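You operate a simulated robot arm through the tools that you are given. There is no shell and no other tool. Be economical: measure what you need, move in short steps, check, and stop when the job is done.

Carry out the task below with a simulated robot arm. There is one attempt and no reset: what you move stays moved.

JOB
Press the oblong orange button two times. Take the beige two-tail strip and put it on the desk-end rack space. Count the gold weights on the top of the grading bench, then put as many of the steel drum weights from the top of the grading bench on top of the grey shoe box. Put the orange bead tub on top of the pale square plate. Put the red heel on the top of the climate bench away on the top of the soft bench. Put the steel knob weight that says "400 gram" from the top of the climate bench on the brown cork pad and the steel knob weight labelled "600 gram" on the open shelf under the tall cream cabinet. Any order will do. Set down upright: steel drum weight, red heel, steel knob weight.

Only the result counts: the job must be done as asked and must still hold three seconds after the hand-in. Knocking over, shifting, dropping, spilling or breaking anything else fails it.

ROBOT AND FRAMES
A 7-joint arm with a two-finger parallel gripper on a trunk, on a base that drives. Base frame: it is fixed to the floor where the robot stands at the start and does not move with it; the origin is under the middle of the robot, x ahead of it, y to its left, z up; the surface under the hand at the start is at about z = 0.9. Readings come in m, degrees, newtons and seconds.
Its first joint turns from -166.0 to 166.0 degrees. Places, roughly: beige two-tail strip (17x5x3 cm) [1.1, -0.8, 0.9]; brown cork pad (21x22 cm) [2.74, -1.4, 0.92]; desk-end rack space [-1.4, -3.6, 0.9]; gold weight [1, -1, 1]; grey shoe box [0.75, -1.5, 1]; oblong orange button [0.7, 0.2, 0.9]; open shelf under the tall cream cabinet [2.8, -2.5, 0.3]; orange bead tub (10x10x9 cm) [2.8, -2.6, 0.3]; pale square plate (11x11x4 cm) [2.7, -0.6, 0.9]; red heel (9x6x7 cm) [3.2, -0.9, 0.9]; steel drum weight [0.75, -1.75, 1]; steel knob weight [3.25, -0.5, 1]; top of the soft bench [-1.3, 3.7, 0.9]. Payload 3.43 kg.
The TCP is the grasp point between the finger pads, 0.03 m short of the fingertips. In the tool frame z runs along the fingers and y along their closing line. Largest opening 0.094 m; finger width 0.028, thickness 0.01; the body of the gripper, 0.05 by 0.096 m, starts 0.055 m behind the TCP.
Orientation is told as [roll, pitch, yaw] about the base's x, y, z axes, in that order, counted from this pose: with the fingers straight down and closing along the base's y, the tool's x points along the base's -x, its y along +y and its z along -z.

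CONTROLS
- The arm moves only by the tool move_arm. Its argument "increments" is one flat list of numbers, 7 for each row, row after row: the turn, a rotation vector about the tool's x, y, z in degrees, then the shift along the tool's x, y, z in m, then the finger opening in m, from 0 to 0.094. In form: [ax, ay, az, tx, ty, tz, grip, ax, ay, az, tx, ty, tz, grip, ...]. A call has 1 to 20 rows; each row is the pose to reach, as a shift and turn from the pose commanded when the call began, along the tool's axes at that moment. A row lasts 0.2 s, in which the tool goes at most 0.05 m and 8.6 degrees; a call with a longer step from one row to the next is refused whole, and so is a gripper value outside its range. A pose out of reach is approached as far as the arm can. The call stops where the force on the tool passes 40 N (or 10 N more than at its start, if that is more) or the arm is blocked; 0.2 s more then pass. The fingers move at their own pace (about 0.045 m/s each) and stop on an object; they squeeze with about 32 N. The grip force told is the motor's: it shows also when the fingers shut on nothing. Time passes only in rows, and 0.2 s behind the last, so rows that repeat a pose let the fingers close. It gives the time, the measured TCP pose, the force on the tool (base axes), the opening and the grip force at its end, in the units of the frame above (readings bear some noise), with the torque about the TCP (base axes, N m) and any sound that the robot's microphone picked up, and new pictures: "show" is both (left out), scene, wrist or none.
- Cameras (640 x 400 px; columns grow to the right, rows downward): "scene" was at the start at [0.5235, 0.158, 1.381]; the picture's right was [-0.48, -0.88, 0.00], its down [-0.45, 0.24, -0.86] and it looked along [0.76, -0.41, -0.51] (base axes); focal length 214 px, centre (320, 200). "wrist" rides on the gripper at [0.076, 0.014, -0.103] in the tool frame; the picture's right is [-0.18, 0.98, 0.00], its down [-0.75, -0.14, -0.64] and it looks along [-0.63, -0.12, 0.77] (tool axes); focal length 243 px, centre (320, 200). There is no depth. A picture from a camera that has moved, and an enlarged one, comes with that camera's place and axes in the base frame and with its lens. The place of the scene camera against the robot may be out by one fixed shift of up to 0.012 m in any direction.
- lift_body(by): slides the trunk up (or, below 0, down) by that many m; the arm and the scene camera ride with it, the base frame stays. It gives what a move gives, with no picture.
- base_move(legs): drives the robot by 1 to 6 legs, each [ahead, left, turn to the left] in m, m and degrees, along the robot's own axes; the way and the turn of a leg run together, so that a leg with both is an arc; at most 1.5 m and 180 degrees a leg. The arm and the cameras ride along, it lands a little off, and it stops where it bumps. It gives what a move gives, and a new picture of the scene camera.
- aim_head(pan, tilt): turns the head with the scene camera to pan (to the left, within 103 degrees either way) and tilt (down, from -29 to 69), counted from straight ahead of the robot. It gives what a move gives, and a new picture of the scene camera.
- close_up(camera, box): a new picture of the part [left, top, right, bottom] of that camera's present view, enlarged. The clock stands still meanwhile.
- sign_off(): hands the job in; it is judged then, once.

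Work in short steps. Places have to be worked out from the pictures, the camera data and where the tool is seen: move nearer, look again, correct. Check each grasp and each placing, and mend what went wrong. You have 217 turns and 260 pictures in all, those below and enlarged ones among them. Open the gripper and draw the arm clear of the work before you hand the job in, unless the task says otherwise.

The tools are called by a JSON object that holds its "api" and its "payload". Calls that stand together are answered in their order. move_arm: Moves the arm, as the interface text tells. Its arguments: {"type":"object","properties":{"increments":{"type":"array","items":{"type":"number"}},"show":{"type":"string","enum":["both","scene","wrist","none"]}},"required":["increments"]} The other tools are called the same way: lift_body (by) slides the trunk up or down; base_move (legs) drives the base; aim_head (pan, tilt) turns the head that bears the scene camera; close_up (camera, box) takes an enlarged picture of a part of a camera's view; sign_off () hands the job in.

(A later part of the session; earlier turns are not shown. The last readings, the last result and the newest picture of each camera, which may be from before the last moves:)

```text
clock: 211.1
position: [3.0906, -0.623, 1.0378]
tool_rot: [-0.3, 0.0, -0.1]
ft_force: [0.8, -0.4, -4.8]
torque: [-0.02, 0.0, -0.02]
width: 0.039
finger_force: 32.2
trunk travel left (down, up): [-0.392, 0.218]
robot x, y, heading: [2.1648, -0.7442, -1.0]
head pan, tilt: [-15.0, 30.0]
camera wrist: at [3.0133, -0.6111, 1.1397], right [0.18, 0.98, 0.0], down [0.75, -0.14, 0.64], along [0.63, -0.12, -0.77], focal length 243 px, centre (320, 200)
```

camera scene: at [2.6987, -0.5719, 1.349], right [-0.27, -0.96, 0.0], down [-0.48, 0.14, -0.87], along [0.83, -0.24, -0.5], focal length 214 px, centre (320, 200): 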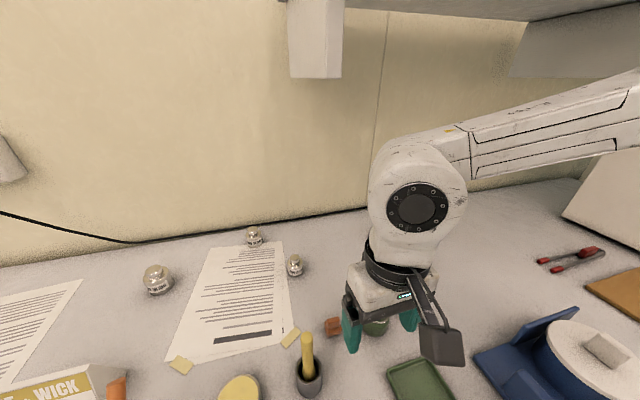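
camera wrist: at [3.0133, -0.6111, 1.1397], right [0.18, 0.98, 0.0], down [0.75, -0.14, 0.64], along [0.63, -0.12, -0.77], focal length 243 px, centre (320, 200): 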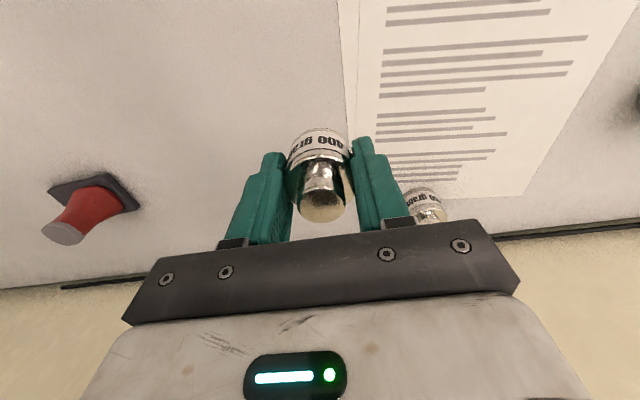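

400 g weight held. Sweep it at z≈1.11 (below the shelf, above the items) towards the cork pad.

{"api": "move_arm", "payload": {"increments": [0, 0, 0, 0, 0, -0.035, 0.02, 0, 0, 0, 0, 0, -0.07, 0.02, 0, 0, 2.4, 0.011, -0.041, -0.07, 0.02, 0, 0, 4.8, 0.0225, -0.082, -0.07, 0.02, 0, 0, 7.2, 0.034, -0.123, -0.07, 0.02, 0, 0, 9.6, 0.045, -0.164, -0.07, 0.02, 0, 0, 12, 0.056, -0.204, -0.07, 0.02, 0, 0, 14.4, 0.0675, -0.245, -0.07, 0.02, 0, 0, 16.8, 0.079, -0.286, -0.07, 0.02, 0, 0, 19.2, 0.09, -0.327, -0.07, 0.02, 0, 0, 21.6, 0.107, -0.363, -0.07, 0.02, 0, 0, 24, 0.124, -0.398, -0.07, 0.02, 0, 0, 26.4, 0.141, -0.434, -0.07, 0.02, 0, 0, 28.8, 0.158, -0.47, -0.07, 0.02, 0, 0, 31.2, 0.176, -0.506, -0.07, 0.02, 0, 0, 33.6, 0.193, -0.541, -0.07, 0.02, 0, 0, 36, 0.21, -0.577, -0.07, 0.02]}}

```text
clock: 214.7
position: [2.8796, -1.2006, 1.1081]
tool_rot: [-0.2, 0.0, -36.1]
ft_force: [-1.0, -0.5, -3.6]
torque: [-0.03, 0.03, 0.0]
width: 0.0393
finger_force: 32.2
trunk travel left (down, up): [-0.392, 0.218]
robot x, y, heading: [2.1605, -0.7401, -0.8]
head pan, tilt: [-15.0, 30.0]
camera scene: at [2.6987, -0.5718, 1.3489], right [-0.27, -0.96, 0.0], down [-0.48, 0.14, -0.87], along [0.83, -0.24, -0.5], focal length 214 px, centre (320, 200)
camera wrist: at [2.8266, -1.1455, 1.211], right [0.73, 0.69, 0.0], down [0.53, -0.55, 0.64], along [0.44, -0.47, -0.76], focal length 243 px, centre (320, 200)
```

scene: 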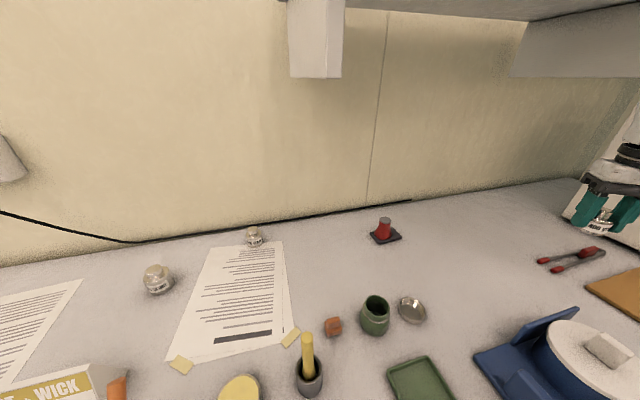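
wrist: 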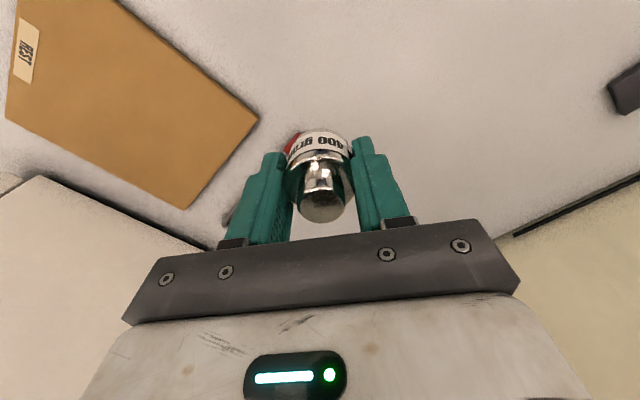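

Pad spans x 2.625–2.85, y −1.49…−1.28. Move to (2.74, −1.36).

{"api": "move_arm", "payload": {"increments": [0, 0, 0, 0.004, -0.042, 0, 0.02, 0, 0, 2, 0.008, -0.085, 0, 0.02, 0, 0, 4, 0.011, -0.127, 0, 0.02, 0, 0, 6, 0.015, -0.17, 0.0, 0.02, 0, 0, 6, 0.019, -0.212, 0.02, 0.02, 0, 0, 6, 0.019, -0.212, 0.06, 0.02, 0, 0, 6, 0.019, -0.212, 0.1, 0.02, 0, 0, 6, 0.019, -0.212, 0.12, 0.02, 0, 0, 6, 0.019, -0.212, 0.125, 0.02], "show": "wrist"}}

```text
clock: 216.7
position: [2.8151, -1.2749, 1.1065]
tool_rot: [-0.2, -0.2, -42.0]
ft_force: [0.6, -0.5, -4.3]
torque: [-0.01, 0.02, 0.02]
width: 0.0392
finger_force: 31.9
out of reach, approached as far as the arm can: row 2, 3, 4, 5, 6, 7, 8, 9
trunk travel left (down, up): [-0.392, 0.218]
robot x, y, heading: [2.1638, -0.7398, -0.9]
head pan, tilt: [-15.0, 30.0]
camera wrist: at [2.767, -1.2137, 1.2092], right [0.79, 0.61, 0.0], down [0.47, -0.61, 0.64], along [0.39, -0.51, -0.76], focal length 243 px, centre (320, 200)
```

wrist: 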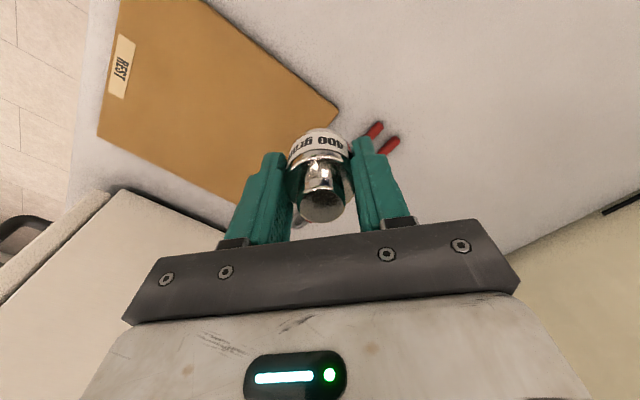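

Arm swing limit; shift the base back 7.5 cm and right 8.5 cm instead.

{"api": "base_move", "payload": {"legs": [[-0.075, -0.085, 0]]}}

{"api": "close_up", "payload": {"camera": "wrist", "box": [0, 0, 640, 400]}}

```text
clock: 217.9
position: [2.738, -1.3581, 1.1069]
tool_rot: [-0.3, -0.2, -41.9]
ft_force: [0.0, -0.5, -4.2]
torque: [0.01, 0.03, 0.02]
width: 0.0393
finger_force: 32.4
trunk travel left (down, up): [-0.392, 0.218]
robot x, y, heading: [2.0863, -0.8279, -0.7]
head pan, tilt: [-15.0, 30.0]
camera scene: at [2.6209, -0.6559, 1.3489], right [-0.27, -0.96, 0.0], down [-0.48, 0.14, -0.87], along [0.83, -0.23, -0.5], focal length 214 px, centre (320, 200)
```

scene: 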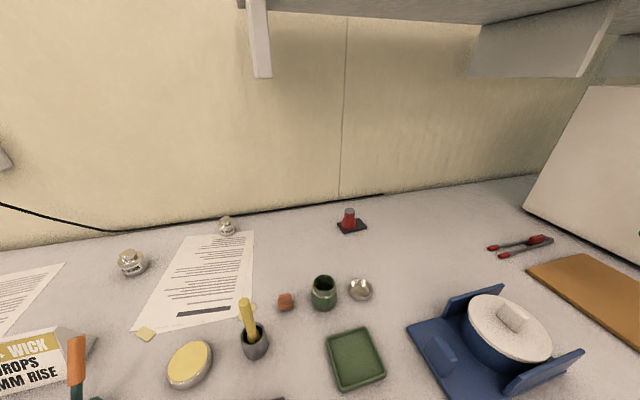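

```text
1.00 times, centred on (320, 200) of wrist (not enlarged: the box is as wide or as high as the picture)
camera zoom: at [2.6905, -1.2974, 1.2092], right [0.79, 0.61, 0.0], down [0.47, -0.61, 0.64], along [0.39, -0.51, -0.76], focal length 243 px, centre (320, 200)
```

zoom: 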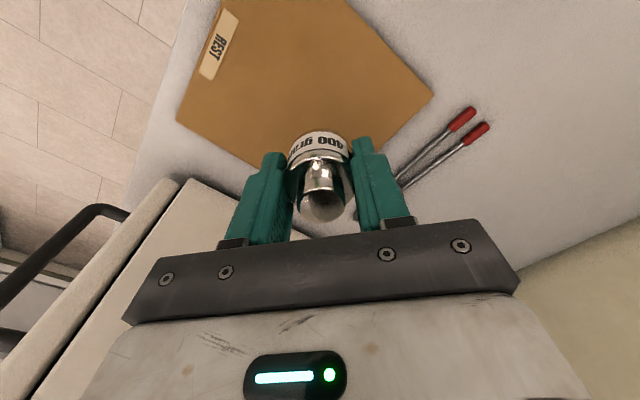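

Weight is over the pad. Lowering.

{"api": "move_arm", "payload": {"increments": [0, 0, 0, 0, 0, 0.04, 0.02, 0, 0, 0, 0, 0, 0.08, 0.02, 0, 0, 0, 0, 0, 0.12, 0.02, 0, 0, 0, 0, 0, 0.14, 0.02, 0, 0, 0, 0, 0, 0.147, 0.02, 0, 0, 0, 0, 0, 0.153, 0.02, 0, 0, 0, 0, 0, 0.158, 0.02, 0, 0, 0, 0, 0, 0.163, 0.02], "show": "wrist"}}

```text
clock: 219.7
position: [2.7375, -1.3584, 0.95]
tool_rot: [-0.1, -0.6, -42.0]
ft_force: [-4.8, 1.2, 40.1]
torque: [-0.03, 0.08, -0.03]
width: 0.0388
finger_force: 31.9
trunk travel left (down, up): [-0.392, 0.218]
robot x, y, heading: [2.0869, -0.8263, -0.8]
head pan, tilt: [-15.0, 30.0]
camera wrist: at [2.6899, -1.298, 1.0518], right [0.79, 0.61, 0.0], down [0.46, -0.6, 0.65], along [0.4, -0.52, -0.76], focal length 243 px, centre (320, 200)
```

wrist: 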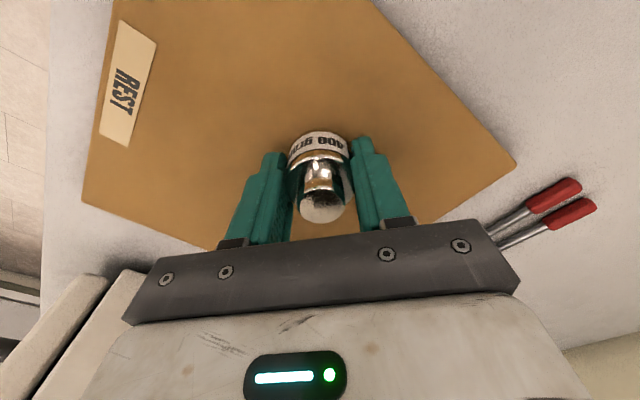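

Seated on the pad. Release and rise.

{"api": "move_arm", "payload": {"increments": [0, 0, 0, 0, 0, -0.003, 0.05, 0, 0, 0, 0, 0, -0.003, 0.07, 0, 0, 0, 0, 0, -0.003, 0.08, 0, 0, 0, 0, 0, -0.03, 0.08, 0, 0, 0, 0, 0, -0.07, 0.08, 0, 0, 0, 0, 0, -0.11, 0.08, 0, 0, 0, 0, 0, -0.15, 0.08], "show": "wrist"}}

```text
clock: 221.3
position: [2.7387, -1.3561, 1.0931]
tool_rot: [-0.3, -0.2, -41.9]
ft_force: [-1.0, -0.6, -0.7]
torque: [0.02, 0.0, -0.01]
width: 0.0801
finger_force: 0.0
trunk travel left (down, up): [-0.392, 0.218]
robot x, y, heading: [2.0915, -0.8269, -1.0]
head pan, tilt: [-15.0, 30.0]
camera wrist: at [2.692, -1.2967, 1.1965], right [0.79, 0.61, 0.0], down [0.47, -0.61, 0.64], along [0.39, -0.51, -0.76], focal length 243 px, centre (320, 200)
```

wrist: 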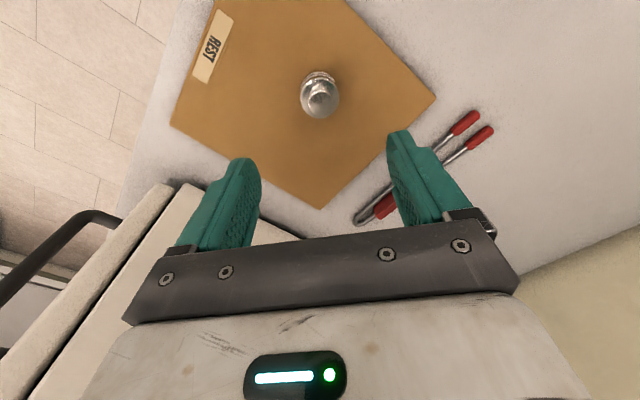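

The 400 g stands on the pad. Return base and sweep arm back toward the 600 g.

{"api": "base_move", "payload": {"legs": [[0.08, 0.09, 0]]}}

{"api": "move_arm", "payload": {"increments": [0, 0, -3, 0, 0.0485, 0, 0.08, 0, 0, -6, 0, 0.097, 0, 0.08, 0, 0, -9, 0.014, 0.14, 0, 0.08, 0, 0, -12, 0.028, 0.183, 0, 0.08, 0, 0, -15, 0.042, 0.226, 0, 0.08, 0, 0, -18, 0.056, 0.269, 0, 0.08, 0, 0, -21, 0.07, 0.312, 0, 0.08, 0, 0, -24, 0.084, 0.355, 0, 0.08, 0, 0, -27, 0.109, 0.395, 0, 0.08, 0, 0, -30, 0.134, 0.435, 0, 0.08, 0, 0, -33, 0.159, 0.476, 0, 0.08, 0, 0, -36, 0.184, 0.516, 0, 0.08, 0, 0, -39, 0.209, 0.556, 0, 0.08, 0, 0, -42, 0.234, 0.596, 0, 0.08]}}

```text
clock: 222.5
position: [2.8213, -1.2665, 1.0941]
tool_rot: [-0.2, -0.2, -41.9]
ft_force: [-0.2, 0.4, 0.0]
torque: [-0.01, 0.0, 0.01]
width: 0.0801
finger_force: 0.1
trunk travel left (down, up): [-0.392, 0.218]
robot x, y, heading: [2.1718, -0.737, -0.6]
head pan, tilt: [-15.0, 30.0]
camera scene: at [2.704, -0.567, 1.349], right [-0.27, -0.96, 0.0], down [-0.48, 0.14, -0.87], along [0.83, -0.24, -0.5], focal length 214 px, centre (320, 200)
```

scene: 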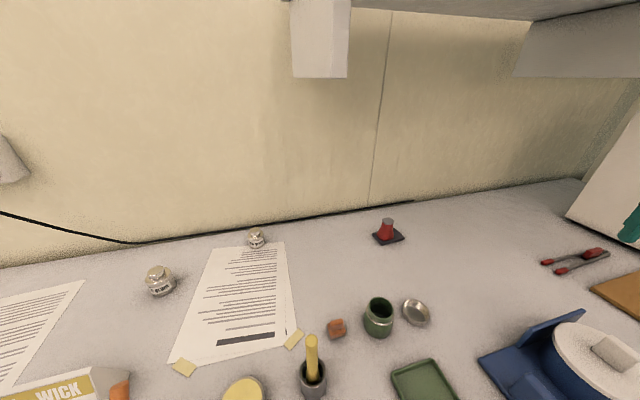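

```text
clock: 225.5
position: [3.0481, -0.6698, 1.0889]
tool_rot: [-0.2, 0.0, 0.0]
ft_force: [-1.0, 0.1, 0.7]
torque: [0.04, -0.02, 0.0]
width: 0.0802
finger_force: 0.1
trunk travel left (down, up): [-0.392, 0.218]
robot x, y, heading: [2.167, -0.7376, -0.8]
head pan, tilt: [-15.0, 30.0]
camera scene: at [2.7042, -0.5673, 1.349], right [-0.27, -0.96, 0.0], down [-0.48, 0.14, -0.87], along [0.83, -0.24, -0.5], focal length 214 px, centre (320, 200)
camera wrist: at [2.971, -0.656, 1.192], right [0.18, 0.98, 0.0], down [0.75, -0.14, 0.64], along [0.63, -0.12, -0.77], focal length 243 px, centre (320, 200)
```

scene: 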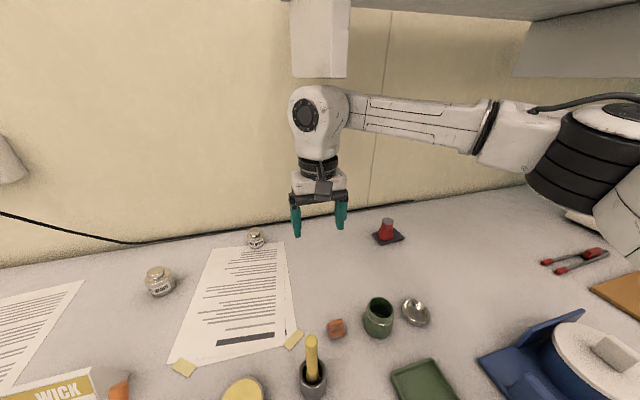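
wrist: 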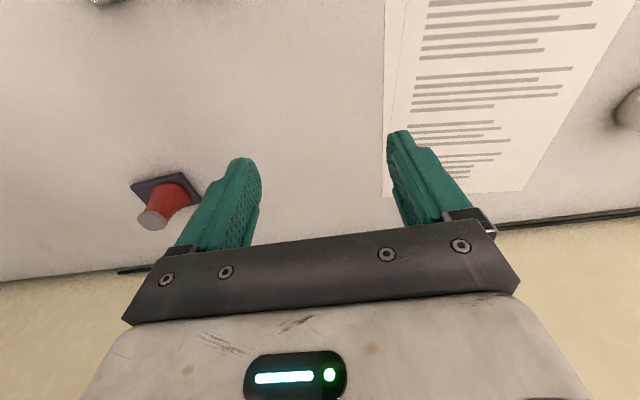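

The bracket of the shelf is close above the wrist; lower the tool first, then nudge base ahead/left.

{"api": "move_arm", "payload": {"increments": [0, 0, 0, 0, 0, 0.04, 0.08, 0, 0, 0, 0, 0, 0.08, 0.08], "show": "none"}}

{"api": "base_move", "payload": {"legs": [[0, 0.12, 0], [0.06, 0, 0]]}}

{"api": "close_up", "payload": {"camera": "wrist", "box": [0, 0, 640, 400]}}

```text
clock: 226.1
position: [3.0482, -0.6668, 1.0078]
tool_rot: [-0.3, 0.0, 0.1]
ft_force: [-0.4, -0.2, 0.1]
torque: [0.01, 0.0, 0.04]
width: 0.0802
finger_force: 0.1
trunk travel left (down, up): [-0.392, 0.218]
robot x, y, heading: [2.1677, -0.7337, -0.6]
head pan, tilt: [-15.0, 30.0]
```

```text
clock: 227.9
position: [3.109, -0.5443, 1.0093]
tool_rot: [-0.2, -0.1, 0.3]
ft_force: [0.3, 0.4, -0.5]
torque: [0.01, -0.05, 0.0]
width: 0.0799
finger_force: 0.1
trunk travel left (down, up): [-0.392, 0.218]
robot x, y, heading: [2.2345, -0.6176, -0.3]
head pan, tilt: [-15.0, 30.0]
camera scene: at [2.7649, -0.4453, 1.349], right [-0.27, -0.96, 0.0], down [-0.48, 0.13, -0.87], along [0.83, -0.23, -0.5], focal length 214 px, centre (320, 200)
```

scene: 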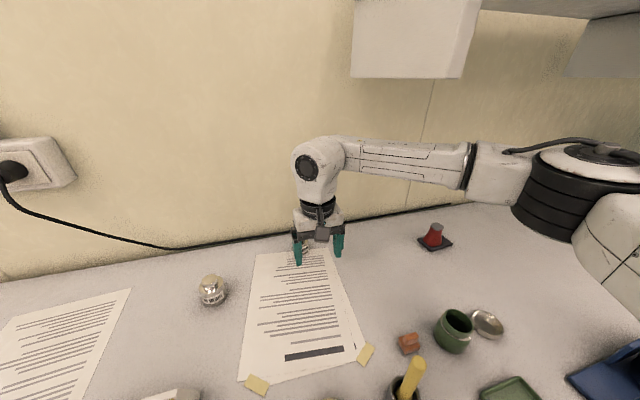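

```text
1.00 times, centred on (320, 200) of wrist (not enlarged: the box is as wide or as high as the picture)
camera zoom: at [3.0327, -0.5321, 1.1116], right [0.18, 0.98, 0.0], down [0.75, -0.14, 0.64], along [0.63, -0.12, -0.77], focal length 243 px, centre (320, 200)
```

zoom: 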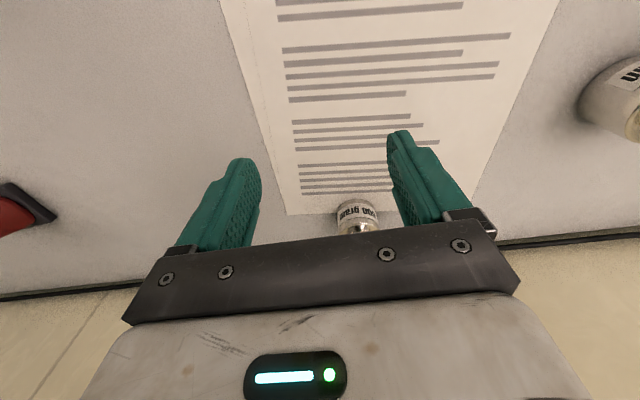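

600 g at ≈(3.235, −0.525). Nudge base ahead 6 cm more.

{"api": "base_move", "payload": {"legs": [[0.06, 0.015, 0]]}}

{"api": "close_up", "payload": {"camera": "scene", "box": [220, 120, 380, 300]}}

```text
clock: 228.9
position: [3.1699, -0.5303, 1.0077]
tool_rot: [-0.3, -0.1, 0.2]
ft_force: [0.3, 0.6, 0.1]
torque: [0.0, -0.03, 0.01]
width: 0.0799
finger_force: 0.0
trunk travel left (down, up): [-0.392, 0.218]
robot x, y, heading: [2.2921, -0.6034, -0.6]
head pan, tilt: [-15.0, 30.0]
camera scene: at [2.8258, -0.431, 1.349], right [-0.27, -0.96, 0.0], down [-0.48, 0.13, -0.87], along [0.83, -0.23, -0.5], focal length 214 px, centre (320, 200)
```

scene: 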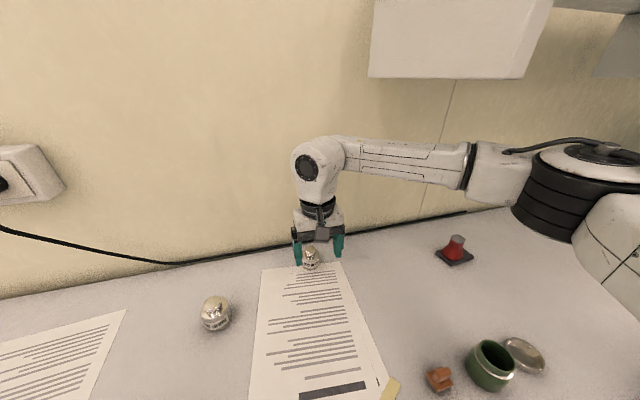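

```text
2.22 times, centred on (300, 210) of scene
camera zoom: at [2.8258, -0.431, 1.349], right [-0.27, -0.96, 0.0], down [-0.48, 0.13, -0.87], along [0.83, -0.23, -0.5], focal length 477 px, centre (364, 178)
```

zoom: 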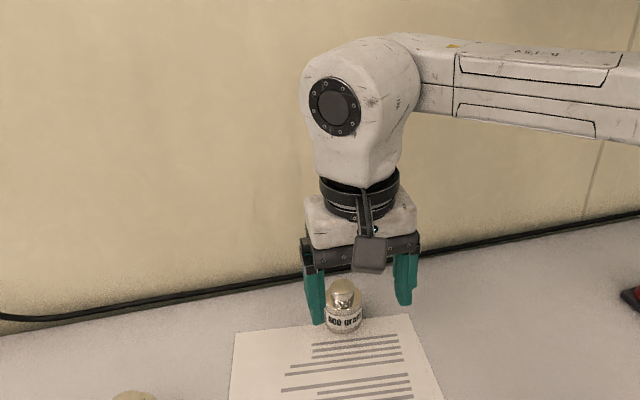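

Extend 6.5 cm and descend around the 600 g weight.

{"api": "move_arm", "payload": {"increments": [0, 0, 0, -0.03, 0.002, 0, 0.08, 0, 0, 0, -0.065, 0.004, 0, 0.08, 0, 0, 0, -0.065, 0.004, 0.03, 0.08, 0, 0, 0, -0.065, 0.004, 0.055, 0.08, 0, 0, 0, -0.065, 0.004, 0.069, 0.08, 0, 0, 0, -0.065, 0.004, 0.069, 0.08]}}

```text
clock: 230.3
position: [3.2354, -0.5259, 0.9372]
tool_rot: [-0.2, -0.1, 0.2]
ft_force: [-0.3, -0.2, -0.1]
torque: [0.0, 0.02, 0.01]
width: 0.0798
finger_force: 0.0
trunk travel left (down, up): [-0.392, 0.218]
robot x, y, heading: [2.2895, -0.6005, -0.5]
head pan, tilt: [-15.0, 30.0]
camera scene: at [2.8261, -0.431, 1.3489], right [-0.27, -0.96, 0.0], down [-0.48, 0.13, -0.87], along [0.83, -0.23, -0.5], focal length 214 px, centre (320, 200)
camera wrist: at [3.158, -0.5138, 1.0399], right [0.18, 0.98, 0.0], down [0.75, -0.14, 0.64], along [0.63, -0.12, -0.77], focal length 243 px, centre (320, 200)
```

scene: 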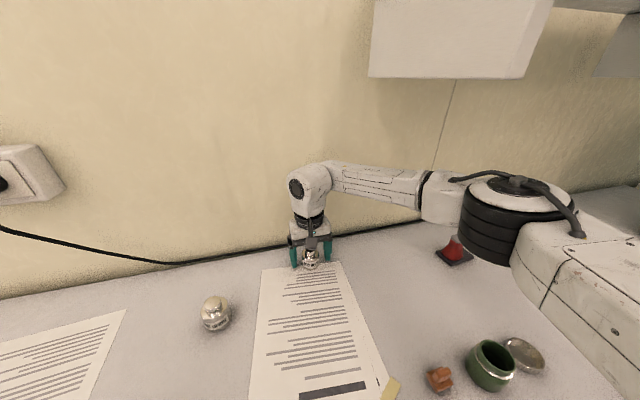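
wrist: 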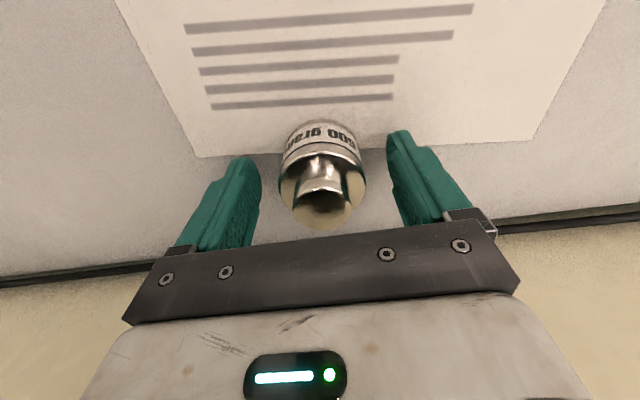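

Centered. Close and lift.

{"api": "move_arm", "payload": {"increments": [0, 0, 0, 0, 0, 0, 0.06, 0, 0, 0, 0, 0, 0, 0.04, 0, 0, 0, 0, 0, 0, 0.03, 0, 0, 0, 0, 0, 0, 0.03, 0, 0, 0, 0, 0, -0.03, 0.03, 0, 0, 0, 0, 0, -0.06, 0.03], "show": "wrist"}}

```text
clock: 231.7
position: [3.2348, -0.5268, 0.9992]
tool_rot: [-0.3, 0.0, 0.3]
ft_force: [0.3, -0.1, -6.0]
torque: [-0.04, 0.01, -0.01]
width: 0.0449
finger_force: 32.3
trunk travel left (down, up): [-0.392, 0.218]
robot x, y, heading: [2.2941, -0.604, -0.4]
head pan, tilt: [-15.0, 30.0]
camera wrist: at [3.1584, -0.5146, 1.1016], right [0.18, 0.98, -0.01], down [0.75, -0.13, 0.64], along [0.63, -0.12, -0.77], focal length 243 px, centre (320, 200)
```

wrist: 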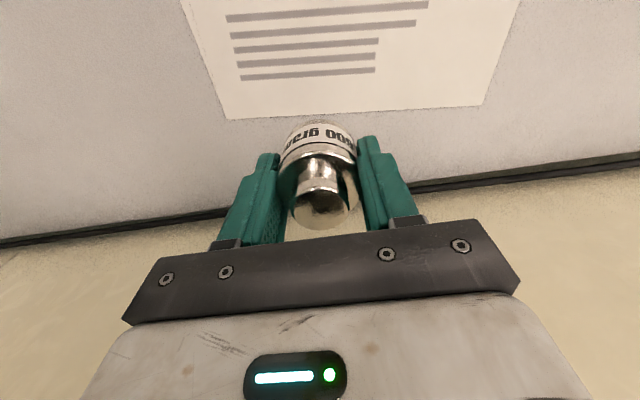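

Held. Because the shelf needs a pitched grip, I'll set the 600 g down near the bench front edge and regrasp. First retreat safely.

{"api": "move_arm", "payload": {"increments": [0, 0, 0, 0, 0, -0.03, 0.03, 0, 0, 0, 0, 0, -0.06, 0.03], "show": "none"}}

{"api": "base_move", "payload": {"legs": [[-0.12, 0, 0]]}}

{"api": "move_arm", "payload": {"increments": [0, 0, 0, 0, 0, -0.03, 0.03, 0, 0, 0, 0, 0, -0.06, 0.03], "show": "none"}}

{"api": "base_move", "payload": {"legs": [[-0.36, 0, 0], [0, -0.27, 0]]}}

```text
clock: 232.3
position: [3.2346, -0.5266, 1.0598]
tool_rot: [-0.1, 0.0, 0.2]
ft_force: [0.1, 0.5, -5.2]
torque: [-0.01, 0.02, 0.01]
width: 0.045
finger_force: 32.4
trunk travel left (down, up): [-0.392, 0.218]
robot x, y, heading: [2.2937, -0.6029, -0.4]
head pan, tilt: [-15.0, 30.0]
```

```text
clock: 233.6
position: [3.1111, -0.527, 1.0596]
tool_rot: [-0.3, 0.0, 0.1]
ft_force: [0.1, 0.5, -6.6]
torque: [0.0, -0.01, -0.01]
width: 0.0452
finger_force: 31.8
trunk travel left (down, up): [-0.392, 0.218]
robot x, y, heading: [2.1662, -0.6022, -0.8]
head pan, tilt: [-15.0, 30.0]
camera scene: at [2.7039, -0.4309, 1.3487], right [-0.27, -0.96, 0.0], down [-0.48, 0.14, -0.87], along [0.83, -0.24, -0.5], focal length 214 px, centre (320, 200)
```

scene: 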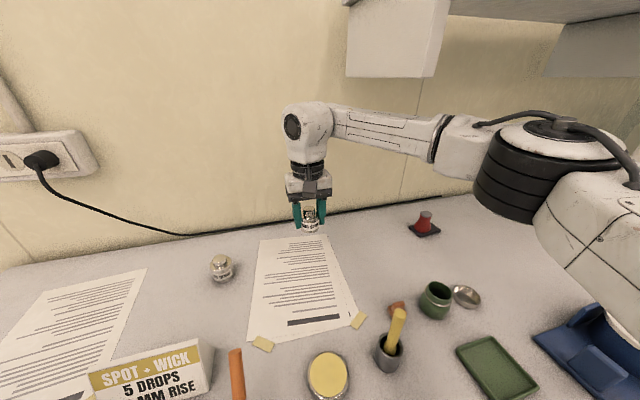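

```text
clock: 234.2
position: [3.1111, -0.5267, 1.1207]
tool_rot: [-0.2, 0.0, 0.1]
ft_force: [-0.4, -0.3, -6.8]
torque: [0.01, 0.01, 0.0]
width: 0.0451
finger_force: 31.6
trunk travel left (down, up): [-0.392, 0.218]
robot x, y, heading: [2.1715, -0.601, -0.8]
head pan, tilt: [-15.0, 30.0]
```

```text
clock: 238.0
position: [2.7524, -0.7943, 1.1211]
tool_rot: [-0.3, 0.0, 0.1]
ft_force: [0.3, -0.4, -5.7]
torque: [0.0, 0.01, 0.0]
width: 0.0452
finger_force: 32.2
trunk travel left (down, up): [-0.392, 0.218]
robot x, y, heading: [1.8121, -0.8706, -0.7]
head pan, tilt: [-15.0, 30.0]
camera scene: at [2.3455, -0.6993, 1.3488], right [-0.27, -0.96, 0.0], down [-0.48, 0.13, -0.87], along [0.83, -0.23, -0.5], focal length 214 px, centre (320, 200)
```

scene: 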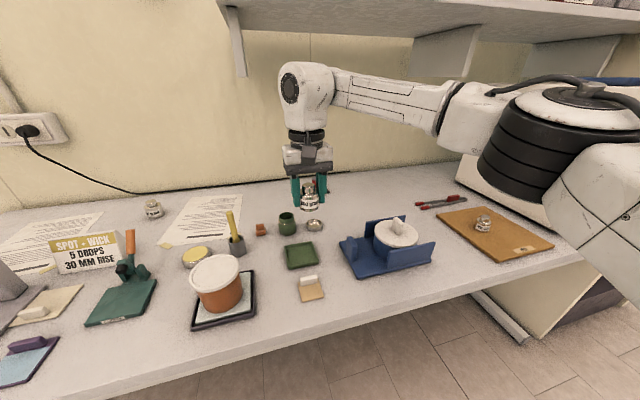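

Bench front edge is at x≈2.58. A free spot is (2.635, −0.86). Move there and lower.

{"api": "move_arm", "payload": {"increments": [0, 0, 0, 0.039, -0.022, 0, 0.03, 0, 0, 0, 0.078, -0.044, 0, 0.03, 0, 0, 0, 0.117, -0.066, 0, 0.03, 0, 0, 0, 0.117, -0.066, 0.04, 0.03, 0, 0, 0, 0.117, -0.066, 0.08, 0.03, 0, 0, 0, 0.117, -0.066, 0.12, 0.03, 0, 0, 0, 0.117, -0.066, 0.15, 0.03, 0, 0, 0, 0.117, -0.066, 0.15, 0.03]}}

```text
clock: 239.8
position: [2.6348, -0.8611, 0.9716]
tool_rot: [-0.3, 0.0, 0.3]
ft_force: [0.0, 0.3, -5.4]
torque: [-0.02, 0.0, -0.02]
width: 0.0449
finger_force: 31.6
trunk travel left (down, up): [-0.392, 0.218]
robot x, y, heading: [1.8108, -0.8721, -0.8]
head pan, tilt: [-15.0, 30.0]
camera scene: at [2.3455, -0.6995, 1.3488], right [-0.27, -0.96, 0.0], down [-0.48, 0.13, -0.87], along [0.83, -0.23, -0.5], focal length 214 px, centre (320, 200)
camera wrist: at [2.5581, -0.8488, 1.0742], right [0.18, 0.98, 0.0], down [0.75, -0.14, 0.64], along [0.63, -0.12, -0.77], focal length 243 px, centre (320, 200)
```

scene: 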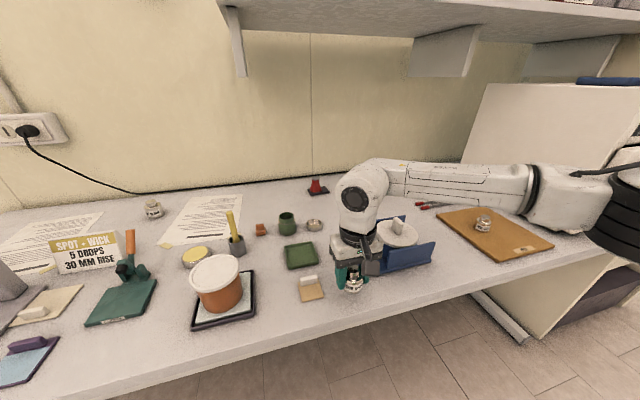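
wrist: 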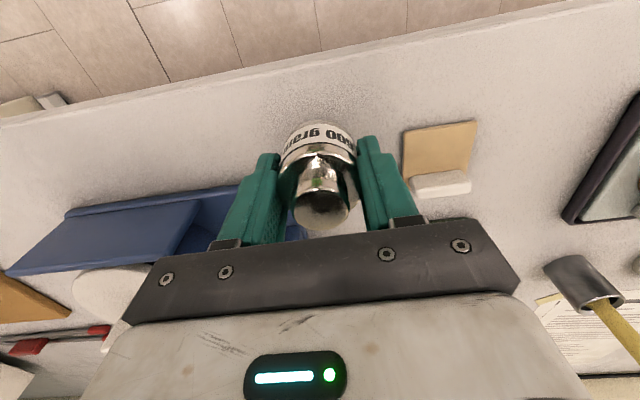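

Clear of neighbours. Lower the last 3.4 cm and release.

{"api": "move_arm", "payload": {"increments": [0, 0, 0, 0, 0, 0.015, 0.03, 0, 0, 0, 0, 0, 0.026, 0.03, 0, 0, 0, 0, 0, 0.031, 0.03, 0, 0, 0, 0, 0, 0.035, 0.03], "show": "none"}}

```text
clock: 240.8
position: [2.6367, -0.8605, 0.9382]
tool_rot: [-0.3, 0.0, 0.2]
ft_force: [-3.3, -2.0, 7.1]
torque: [0.25, 0.18, 0.05]
width: 0.0451
finger_force: 31.8
trunk travel left (down, up): [-0.392, 0.218]
robot x, y, heading: [1.814, -0.8711, -0.7]
head pan, tilt: [-15.0, 30.0]
```

{"api": "move_arm", "payload": {"increments": [0, 0, 0, 0, 0, 0, 0.055, 0, 0, 0, 0, 0, 0, 0.065, 0, 0, 0, 0, 0, 0, 0.065, 0, 0, 0, 0, 0, -0.04, 0.065, 0, 0, 0, 0, 0, -0.08, 0.065, 0, 0, 0, 0, 0, -0.12, 0.065, 0, 0, 0, 0, 0, -0.16, 0.065], "show": "wrist"}}

```text
clock: 242.4
position: [2.6352, -0.8627, 1.0957]
tool_rot: [-0.1, -0.1, 0.2]
ft_force: [-0.8, -0.3, 0.3]
torque: [-0.02, 0.02, 0.02]
width: 0.065
finger_force: 0.1
trunk travel left (down, up): [-0.392, 0.218]
robot x, y, heading: [1.8138, -0.8707, -0.6]
head pan, tilt: [-15.0, 30.0]
camera wrist: at [2.5589, -0.8496, 1.1986], right [0.18, 0.98, 0.0], down [0.75, -0.14, 0.64], along [0.63, -0.12, -0.77], focal length 243 px, centre (320, 200)
```

wrist: 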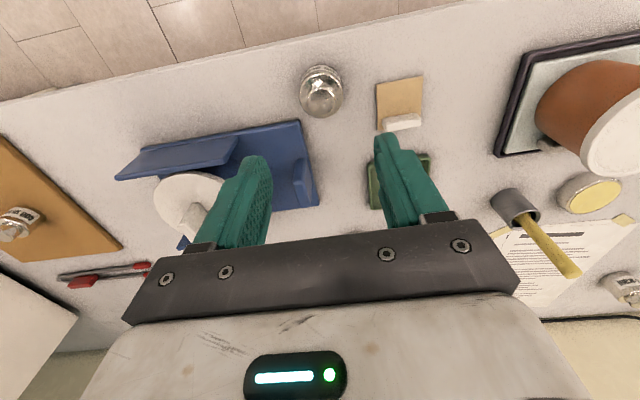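

The 600 g stands free at (2.636, −0.861). Now back up, raise the trunk, and pitch the tool for the shelf-style grasp.

{"api": "base_move", "payload": {"legs": [[-0.12, 0, 0]]}}

{"api": "lift_body", "payload": {"by": 0.2}}

{"api": "move_arm", "payload": {"increments": [0, -7.5, 0, 0.011, 0, 0.03, 0.07, 0, -15, 0, 0.022, 0, 0.06, 0.07, 0, -22.5, 0, 0.033, 0, 0.09, 0.07, 0, -30, 0, 0.043, 0, 0.12, 0.07, 0, -37.5, 0, 0.054, 0, 0.15, 0.07, 0, -45, 0, 0.065, 0, 0.18, 0.07, 0, -52, 0, 0.07, 0, 0.21, 0.07, 0, -52, 0, 0.07, 0, 0.21, 0.07]}}

```text
clock: 243.6
position: [2.5164, -0.8611, 1.0956]
tool_rot: [-0.3, 0.1, 0.2]
ft_force: [0.0, -0.5, 0.1]
torque: [0.02, 0.01, 0.0]
width: 0.0652
finger_force: 0.0
trunk travel left (down, up): [-0.392, 0.218]
robot x, y, heading: [1.6928, -0.868, -0.6]
head pan, tilt: [-15.0, 30.0]
camera scene: at [2.2269, -0.6985, 1.3489], right [-0.27, -0.96, 0.0], down [-0.48, 0.14, -0.87], along [0.83, -0.23, -0.5], focal length 214 px, centre (320, 200)
```

scene: 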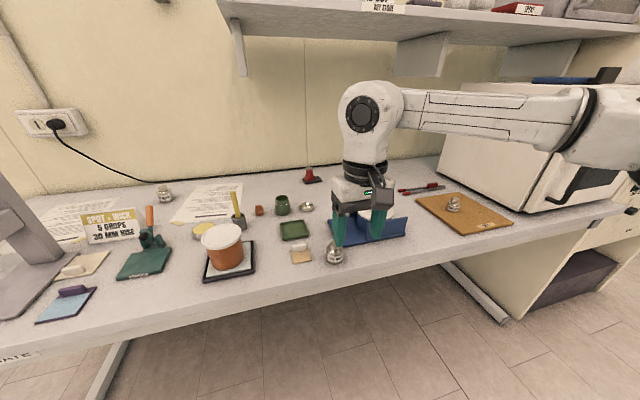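

```text
clock: 245.8
position: [2.5162, -0.8618, 1.2952]
tool_rot: [-0.3, 0.1, 0.2]
ft_force: [0.2, 0.4, -0.2]
torque: [-0.02, 0.01, 0.01]
width: 0.065
finger_force: 0.1
trunk travel left (down, up): [-0.592, 0.018]
robot x, y, heading: [1.6922, -0.8711, -0.8]
head pan, tilt: [-15.0, 30.0]
```

```text
clock: 247.6
position: [2.4403, -0.8565, 1.0817]
tool_rot: [-0.8, -49.5, 1.1]
ft_force: [-0.7, 0.8, -0.1]
torque: [0.03, -0.01, -0.01]
width: 0.0702
finger_force: 0.0
out of reach, approached as far as the arm can: row 7
trunk travel left (down, up): [-0.592, 0.018]
robot x, y, heading: [1.6913, -0.8714, -0.7]
head pan, tilt: [-15.0, 30.0]
camera scene: at [2.2267, -0.6986, 1.5489], right [-0.27, -0.96, 0.0], down [-0.48, 0.14, -0.87], along [0.83, -0.23, -0.5], focal length 214 px, centre (320, 200)
camera wrist: at [2.3133, -0.8452, 1.0905], right [0.11, 0.99, 0.13], down [0.0, -0.13, 0.99], along [0.99, -0.11, -0.02], focal length 243 px, centre (320, 200)
```

scene: 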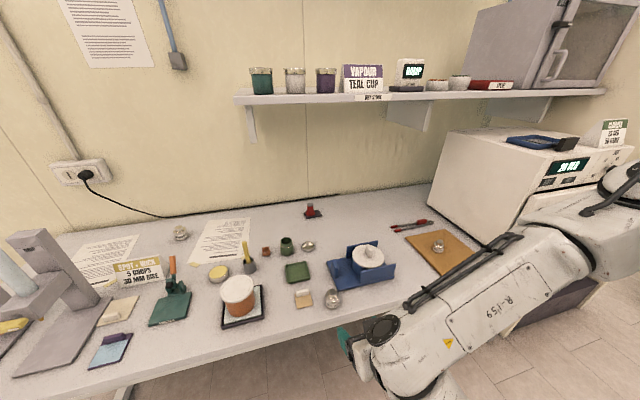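
wrist: 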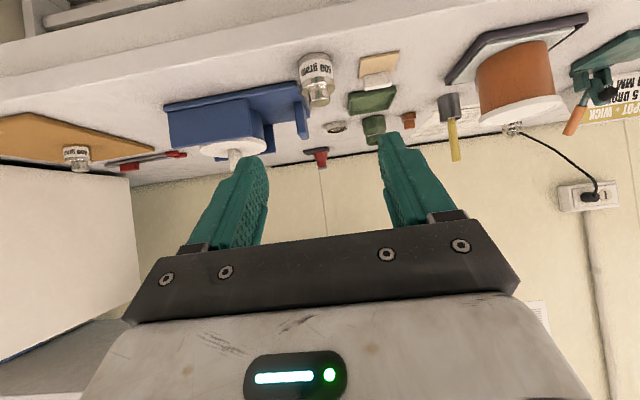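

Lower in front of the weight, then advance around it.

{"api": "move_arm", "payload": {"increments": [0, 0, 0, 0.0175, -0.001, 0.035, 0.07, 0, 0, 0, 0.035, -0.002, 0.07, 0.07, 0, 0, 0, 0.0525, -0.004, 0.104, 0.07, 0, 0, 0, 0.07, -0.005, 0.139, 0.07, 0, 0, 0, 0.049, -0.005, 0.164, 0.07, 0, 0, 0, 0.037, -0.005, 0.178, 0.07, 0, 0, 0, 0.037, -0.005, 0.178, 0.07]}}

```text
clock: 249.2
position: [2.5738, -0.8375, 0.9685]
tool_rot: [-1.6, -50.9, 0.5]
ft_force: [0.4, 0.0, 0.3]
torque: [0.01, -0.01, 0.03]
width: 0.0699
finger_force: 0.0
out of reach, approached as far as the arm can: row 1, 2, 3, 4, 5, 6, 7
trunk travel left (down, up): [-0.592, 0.018]
robot x, y, heading: [1.6947, -0.8688, -0.8]
head pan, tilt: [-15.0, 30.0]
camera scene: at [2.2268, -0.6983, 1.5489], right [-0.27, -0.96, 0.0], down [-0.48, 0.14, -0.87], along [0.83, -0.23, -0.5], focal length 214 px, centre (320, 200)
camera wrist: at [2.4466, -0.8225, 0.9743], right [0.13, 0.98, 0.13], down [-0.02, -0.12, 0.99], along [0.99, -0.13, 0.01], focal length 243 px, centre (320, 200)
```

scene: 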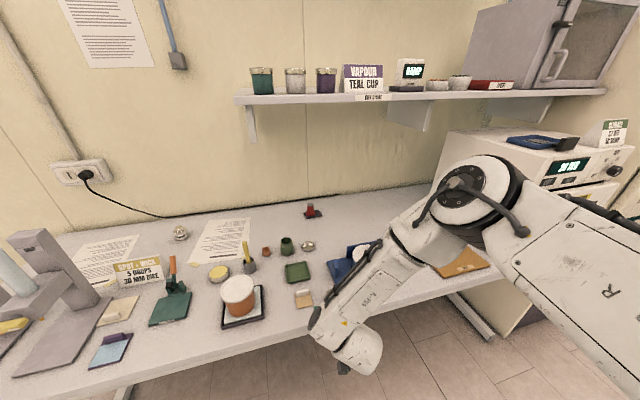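
wrist: 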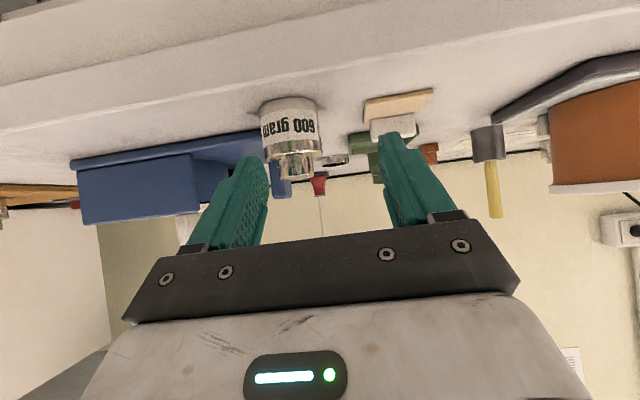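

The arm is near its limit; I'll finish with base/trunk nudges. First check the elbow's clearance over the pad and oven.

{"api": "aim_head", "payload": {"pan": -50, "tilt": 40}}

```text
clock: 250.2
position: [2.5741, -0.8363, 0.9672]
tool_rot: [-1.6, -50.9, 0.5]
ft_force: [0.4, 0.0, -0.4]
torque: [0.03, 0.0, 0.02]
width: 0.07
finger_force: 0.0
trunk travel left (down, up): [-0.592, 0.018]
robot x, y, heading: [1.6951, -0.8737, -0.7]
head pan, tilt: [-50.0, 40.0]
camera scene: at [2.1936, -0.7397, 1.5336], right [-0.77, -0.63, 0.0], down [-0.41, 0.5, -0.77], along [0.49, -0.59, -0.64], focal length 214 px, centre (320, 200)
```

scene: 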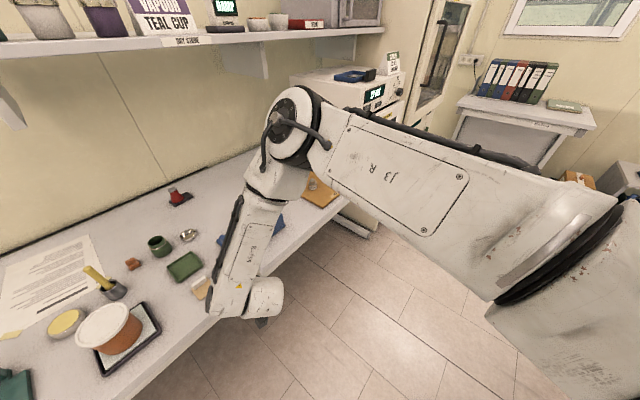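

Elbow is well clear. Shift right 2.4 cm and lower 2.8 cm, then check.

{"api": "base_move", "payload": {"legs": [[0, -0.025, 0]]}}

{"api": "lift_body", "payload": {"by": -0.028}}

{"api": "close_up", "payload": {"camera": "wrist", "box": [0, 0, 640, 400]}}

```text
clock: 251.0
position: [2.5729, -0.8632, 0.9689]
tool_rot: [-1.5, -51.0, 0.4]
ft_force: [-0.9, 0.1, -0.4]
torque: [0.0, -0.01, 0.0]
width: 0.0699
finger_force: 0.1
trunk travel left (down, up): [-0.592, 0.018]
robot x, y, heading: [1.6908, -0.8952, -0.8]
head pan, tilt: [-50.0, 40.0]
camera scene: at [2.1933, -0.7651, 1.5336], right [-0.77, -0.63, 0.0], down [-0.41, 0.5, -0.77], along [0.49, -0.59, -0.64], focal length 214 px, centre (320, 200)
```

scene: 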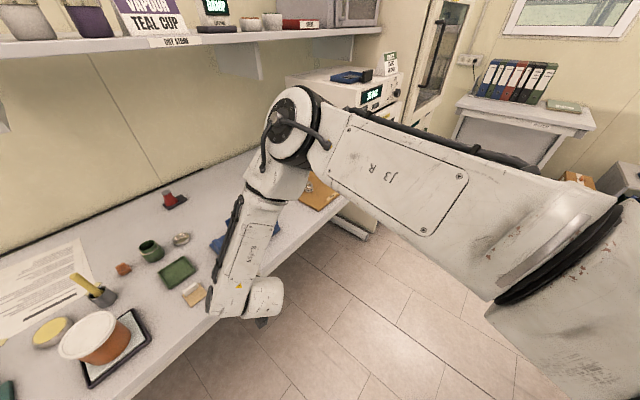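

```text
clock: 251.8
position: [2.5739, -0.8624, 0.9412]
tool_rot: [-1.6, -50.9, 0.3]
ft_force: [-0.4, -0.3, 0.0]
torque: [-0.03, -0.02, 0.01]
width: 0.0699
finger_force: 0.1
trunk travel left (down, up): [-0.564, 0.046]
robot x, y, heading: [1.6915, -0.8994, -0.6]
head pan, tilt: [-50.0, 40.0]
```

```text
1.00 times, centred on (320, 200) of wrist (not enlarged: the box is as wide or as high as the picture)
camera zoom: at [2.446, -0.8481, 0.9465], right [0.13, 0.98, 0.13], down [-0.02, -0.12, 0.99], along [0.99, -0.13, 0.01], focal length 243 px, centre (320, 200)
```

zoom: 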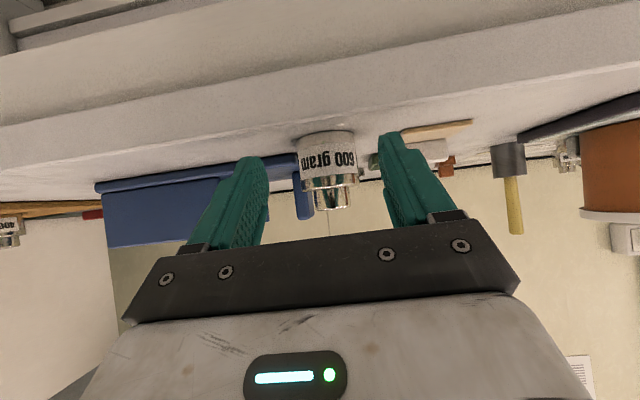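

Aligned. Advance 5.6 cm and grip.

{"api": "base_move", "payload": {"legs": [[0.057, 0, 0]]}}

{"api": "move_arm", "payload": {"increments": [0, 0, 0, 0, 0, 0, 0.07, 0, 0, 0, 0, 0, 0, 0.05, 0, 0, 0, 0, 0, 0, 0.035, 0, 0, 0, 0, 0, 0, 0.035], "show": "wrist"}}

```text
clock: 252.7
position: [2.6315, -0.8648, 0.9397]
tool_rot: [-1.6, -50.9, 0.5]
ft_force: [0.0, 0.5, -0.5]
torque: [0.03, 0.0, -0.02]
width: 0.07
finger_force: 0.0
trunk travel left (down, up): [-0.564, 0.046]
robot x, y, heading: [1.7523, -0.8975, -0.7]
head pan, tilt: [-50.0, 40.0]
camera scene: at [2.2518, -0.7664, 1.5056], right [-0.77, -0.63, 0.0], down [-0.41, 0.5, -0.77], along [0.48, -0.59, -0.64], focal length 214 px, centre (320, 200)
```

scene: 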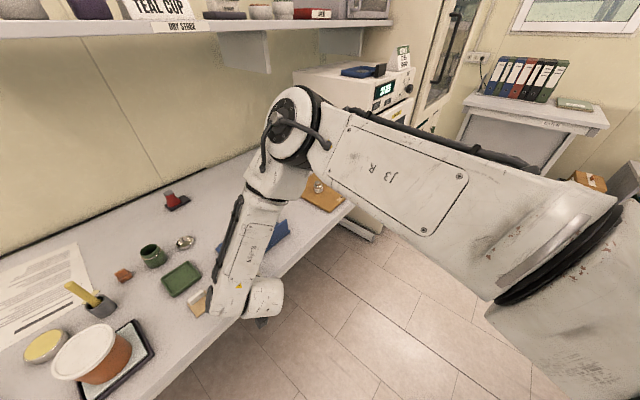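

```text
clock: 253.7
position: [2.6319, -0.8625, 0.9388]
tool_rot: [-1.6, -51.0, 0.4]
ft_force: [-0.1, 2.2, 0.5]
torque: [0.25, -0.03, 0.01]
width: 0.0451
finger_force: 32.0
trunk travel left (down, up): [-0.564, 0.046]
robot x, y, heading: [1.7552, -0.894, -0.8]
head pan, tilt: [-50.0, 40.0]
camera wrist: at [2.5047, -0.8493, 0.9465], right [0.13, 0.98, 0.13], down [-0.02, -0.12, 0.99], along [0.99, -0.13, 0.01], focal length 243 px, centre (320, 200)
```

wrist: 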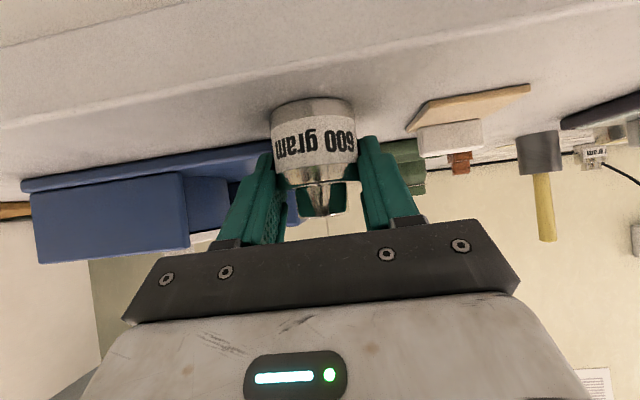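

Gripped. Raise, back out and travel to the cabinet.

{"api": "lift_body", "payload": {"by": 0.044}}

{"api": "base_move", "payload": {"legs": [[-0.16, 0, 0], [0, -1.0, 0.4], [0, -0.65, 0.3]]}}

```text
clock: 254.6
position: [2.633, -0.8648, 0.9845]
tool_rot: [-1.7, -50.9, 0.4]
ft_force: [-0.5, -0.5, -5.9]
torque: [0.01, 0.05, 0.02]
width: 0.0451
finger_force: 31.7
trunk travel left (down, up): [-0.608, 0.002]
robot x, y, heading: [1.7509, -0.8924, -0.5]
head pan, tilt: [-50.0, 40.0]
```

```text
clock: 260.5
position: [2.4686, -1.8612, 0.9821]
tool_rot: [-1.8, -50.6, -3.9]
ft_force: [-0.5, 0.3, -6.9]
torque: [-0.04, 0.04, -0.01]
width: 0.0452
finger_force: 32.1
trunk travel left (down, up): [-0.608, 0.002]
robot x, y, heading: [1.5915, -1.8256, -5.0]
head pan, tilt: [-50.0, 40.0]
stopped in leg 2: the robot was blocked; the commanded pose is now the measured one
camera scene: at [2.0986, -1.734, 1.5493], right [-0.82, -0.57, 0.0], down [-0.37, 0.53, -0.77], along [0.44, -0.63, -0.64], focal length 214 px, centre (320, 200)
```

scene: 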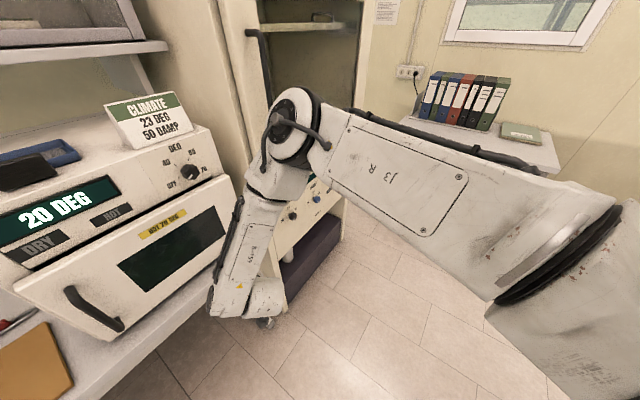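

The elbow (now in an "up" configuration) touched the cabinet edge. Move away left, then fold back to a vertical tool so the arm takes the lower configuration used for the tub.

{"api": "base_move", "payload": {"legs": [[0, 0.3, 5]]}}

{"api": "move_arm", "payload": {"increments": [0, 8, 0, 0.007, 0, -0.035, 0.035, 0, 16, 0, 0.013, 0, -0.07, 0.035, 0, 24, 0, 0.02, 0, -0.105, 0.035, 0, 32, 0, 0.027, 0, -0.14, 0.035, 0, 40, 0, 0.034, 0, -0.175, 0.035, 0, 48, 0, 0.04, 0, -0.21, 0.035, 0, 50.6, 0, 0.047, 0, -0.246, 0.035, 0, 50.6, 0, 0.047, 0, -0.246, 0.035]}}

```text
clock: 262.6
position: [2.483, -1.4819, 0.9831]
tool_rot: [-1.7, -50.8, 1.1]
ft_force: [-0.7, -0.2, -5.9]
torque: [0.01, 0.04, 0.0]
width: 0.045
finger_force: 32.0
trunk travel left (down, up): [-0.608, 0.002]
robot x, y, heading: [1.6035, -1.5266, -0.3]
head pan, tilt: [-50.0, 40.0]
camera scene: at [2.1021, -1.3868, 1.5495], right [-0.77, -0.64, 0.0], down [-0.41, 0.49, -0.77], along [0.49, -0.59, -0.64], focal length 214 px, centre (320, 200)
```

scene: 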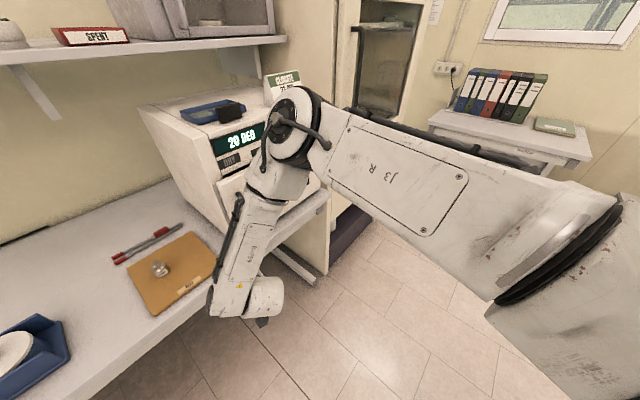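

```text
clock: 264.4
position: [2.263, -1.4767, 1.1021]
tool_rot: [-1.1, -0.3, -0.3]
ft_force: [-0.5, -1.3, -6.0]
torque: [-0.02, -0.03, -0.02]
width: 0.0449
finger_force: 32.4
trunk travel left (down, up): [-0.608, 0.002]
robot x, y, heading: [1.6022, -1.5196, 0.0]
head pan, tilt: [-50.0, 40.0]
camera scene: at [2.1019, -1.3868, 1.5496], right [-0.77, -0.64, 0.0], down [-0.41, 0.49, -0.77], along [0.49, -0.59, -0.64], focal length 214 px, centre (320, 200)
camera wrist: at [2.1859, -1.4616, 1.2047], right [0.19, 0.98, -0.02], down [0.75, -0.13, 0.65], along [0.63, -0.14, -0.76], focal length 243 px, centre (320, 200)
```

scene: 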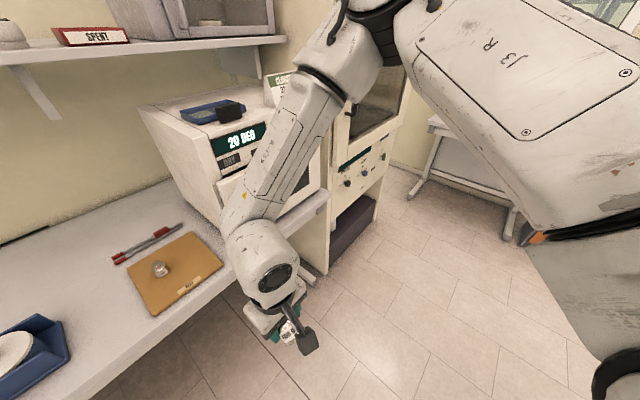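
wrist: 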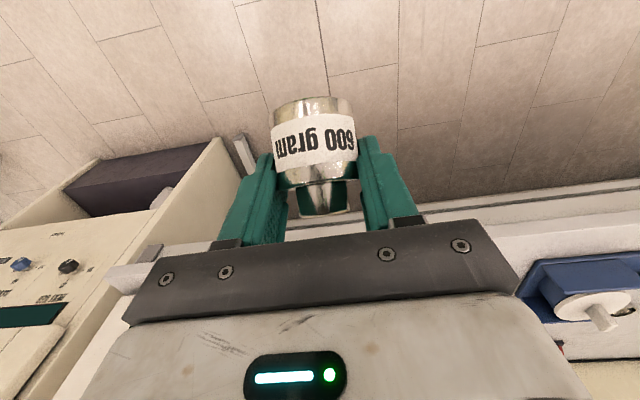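

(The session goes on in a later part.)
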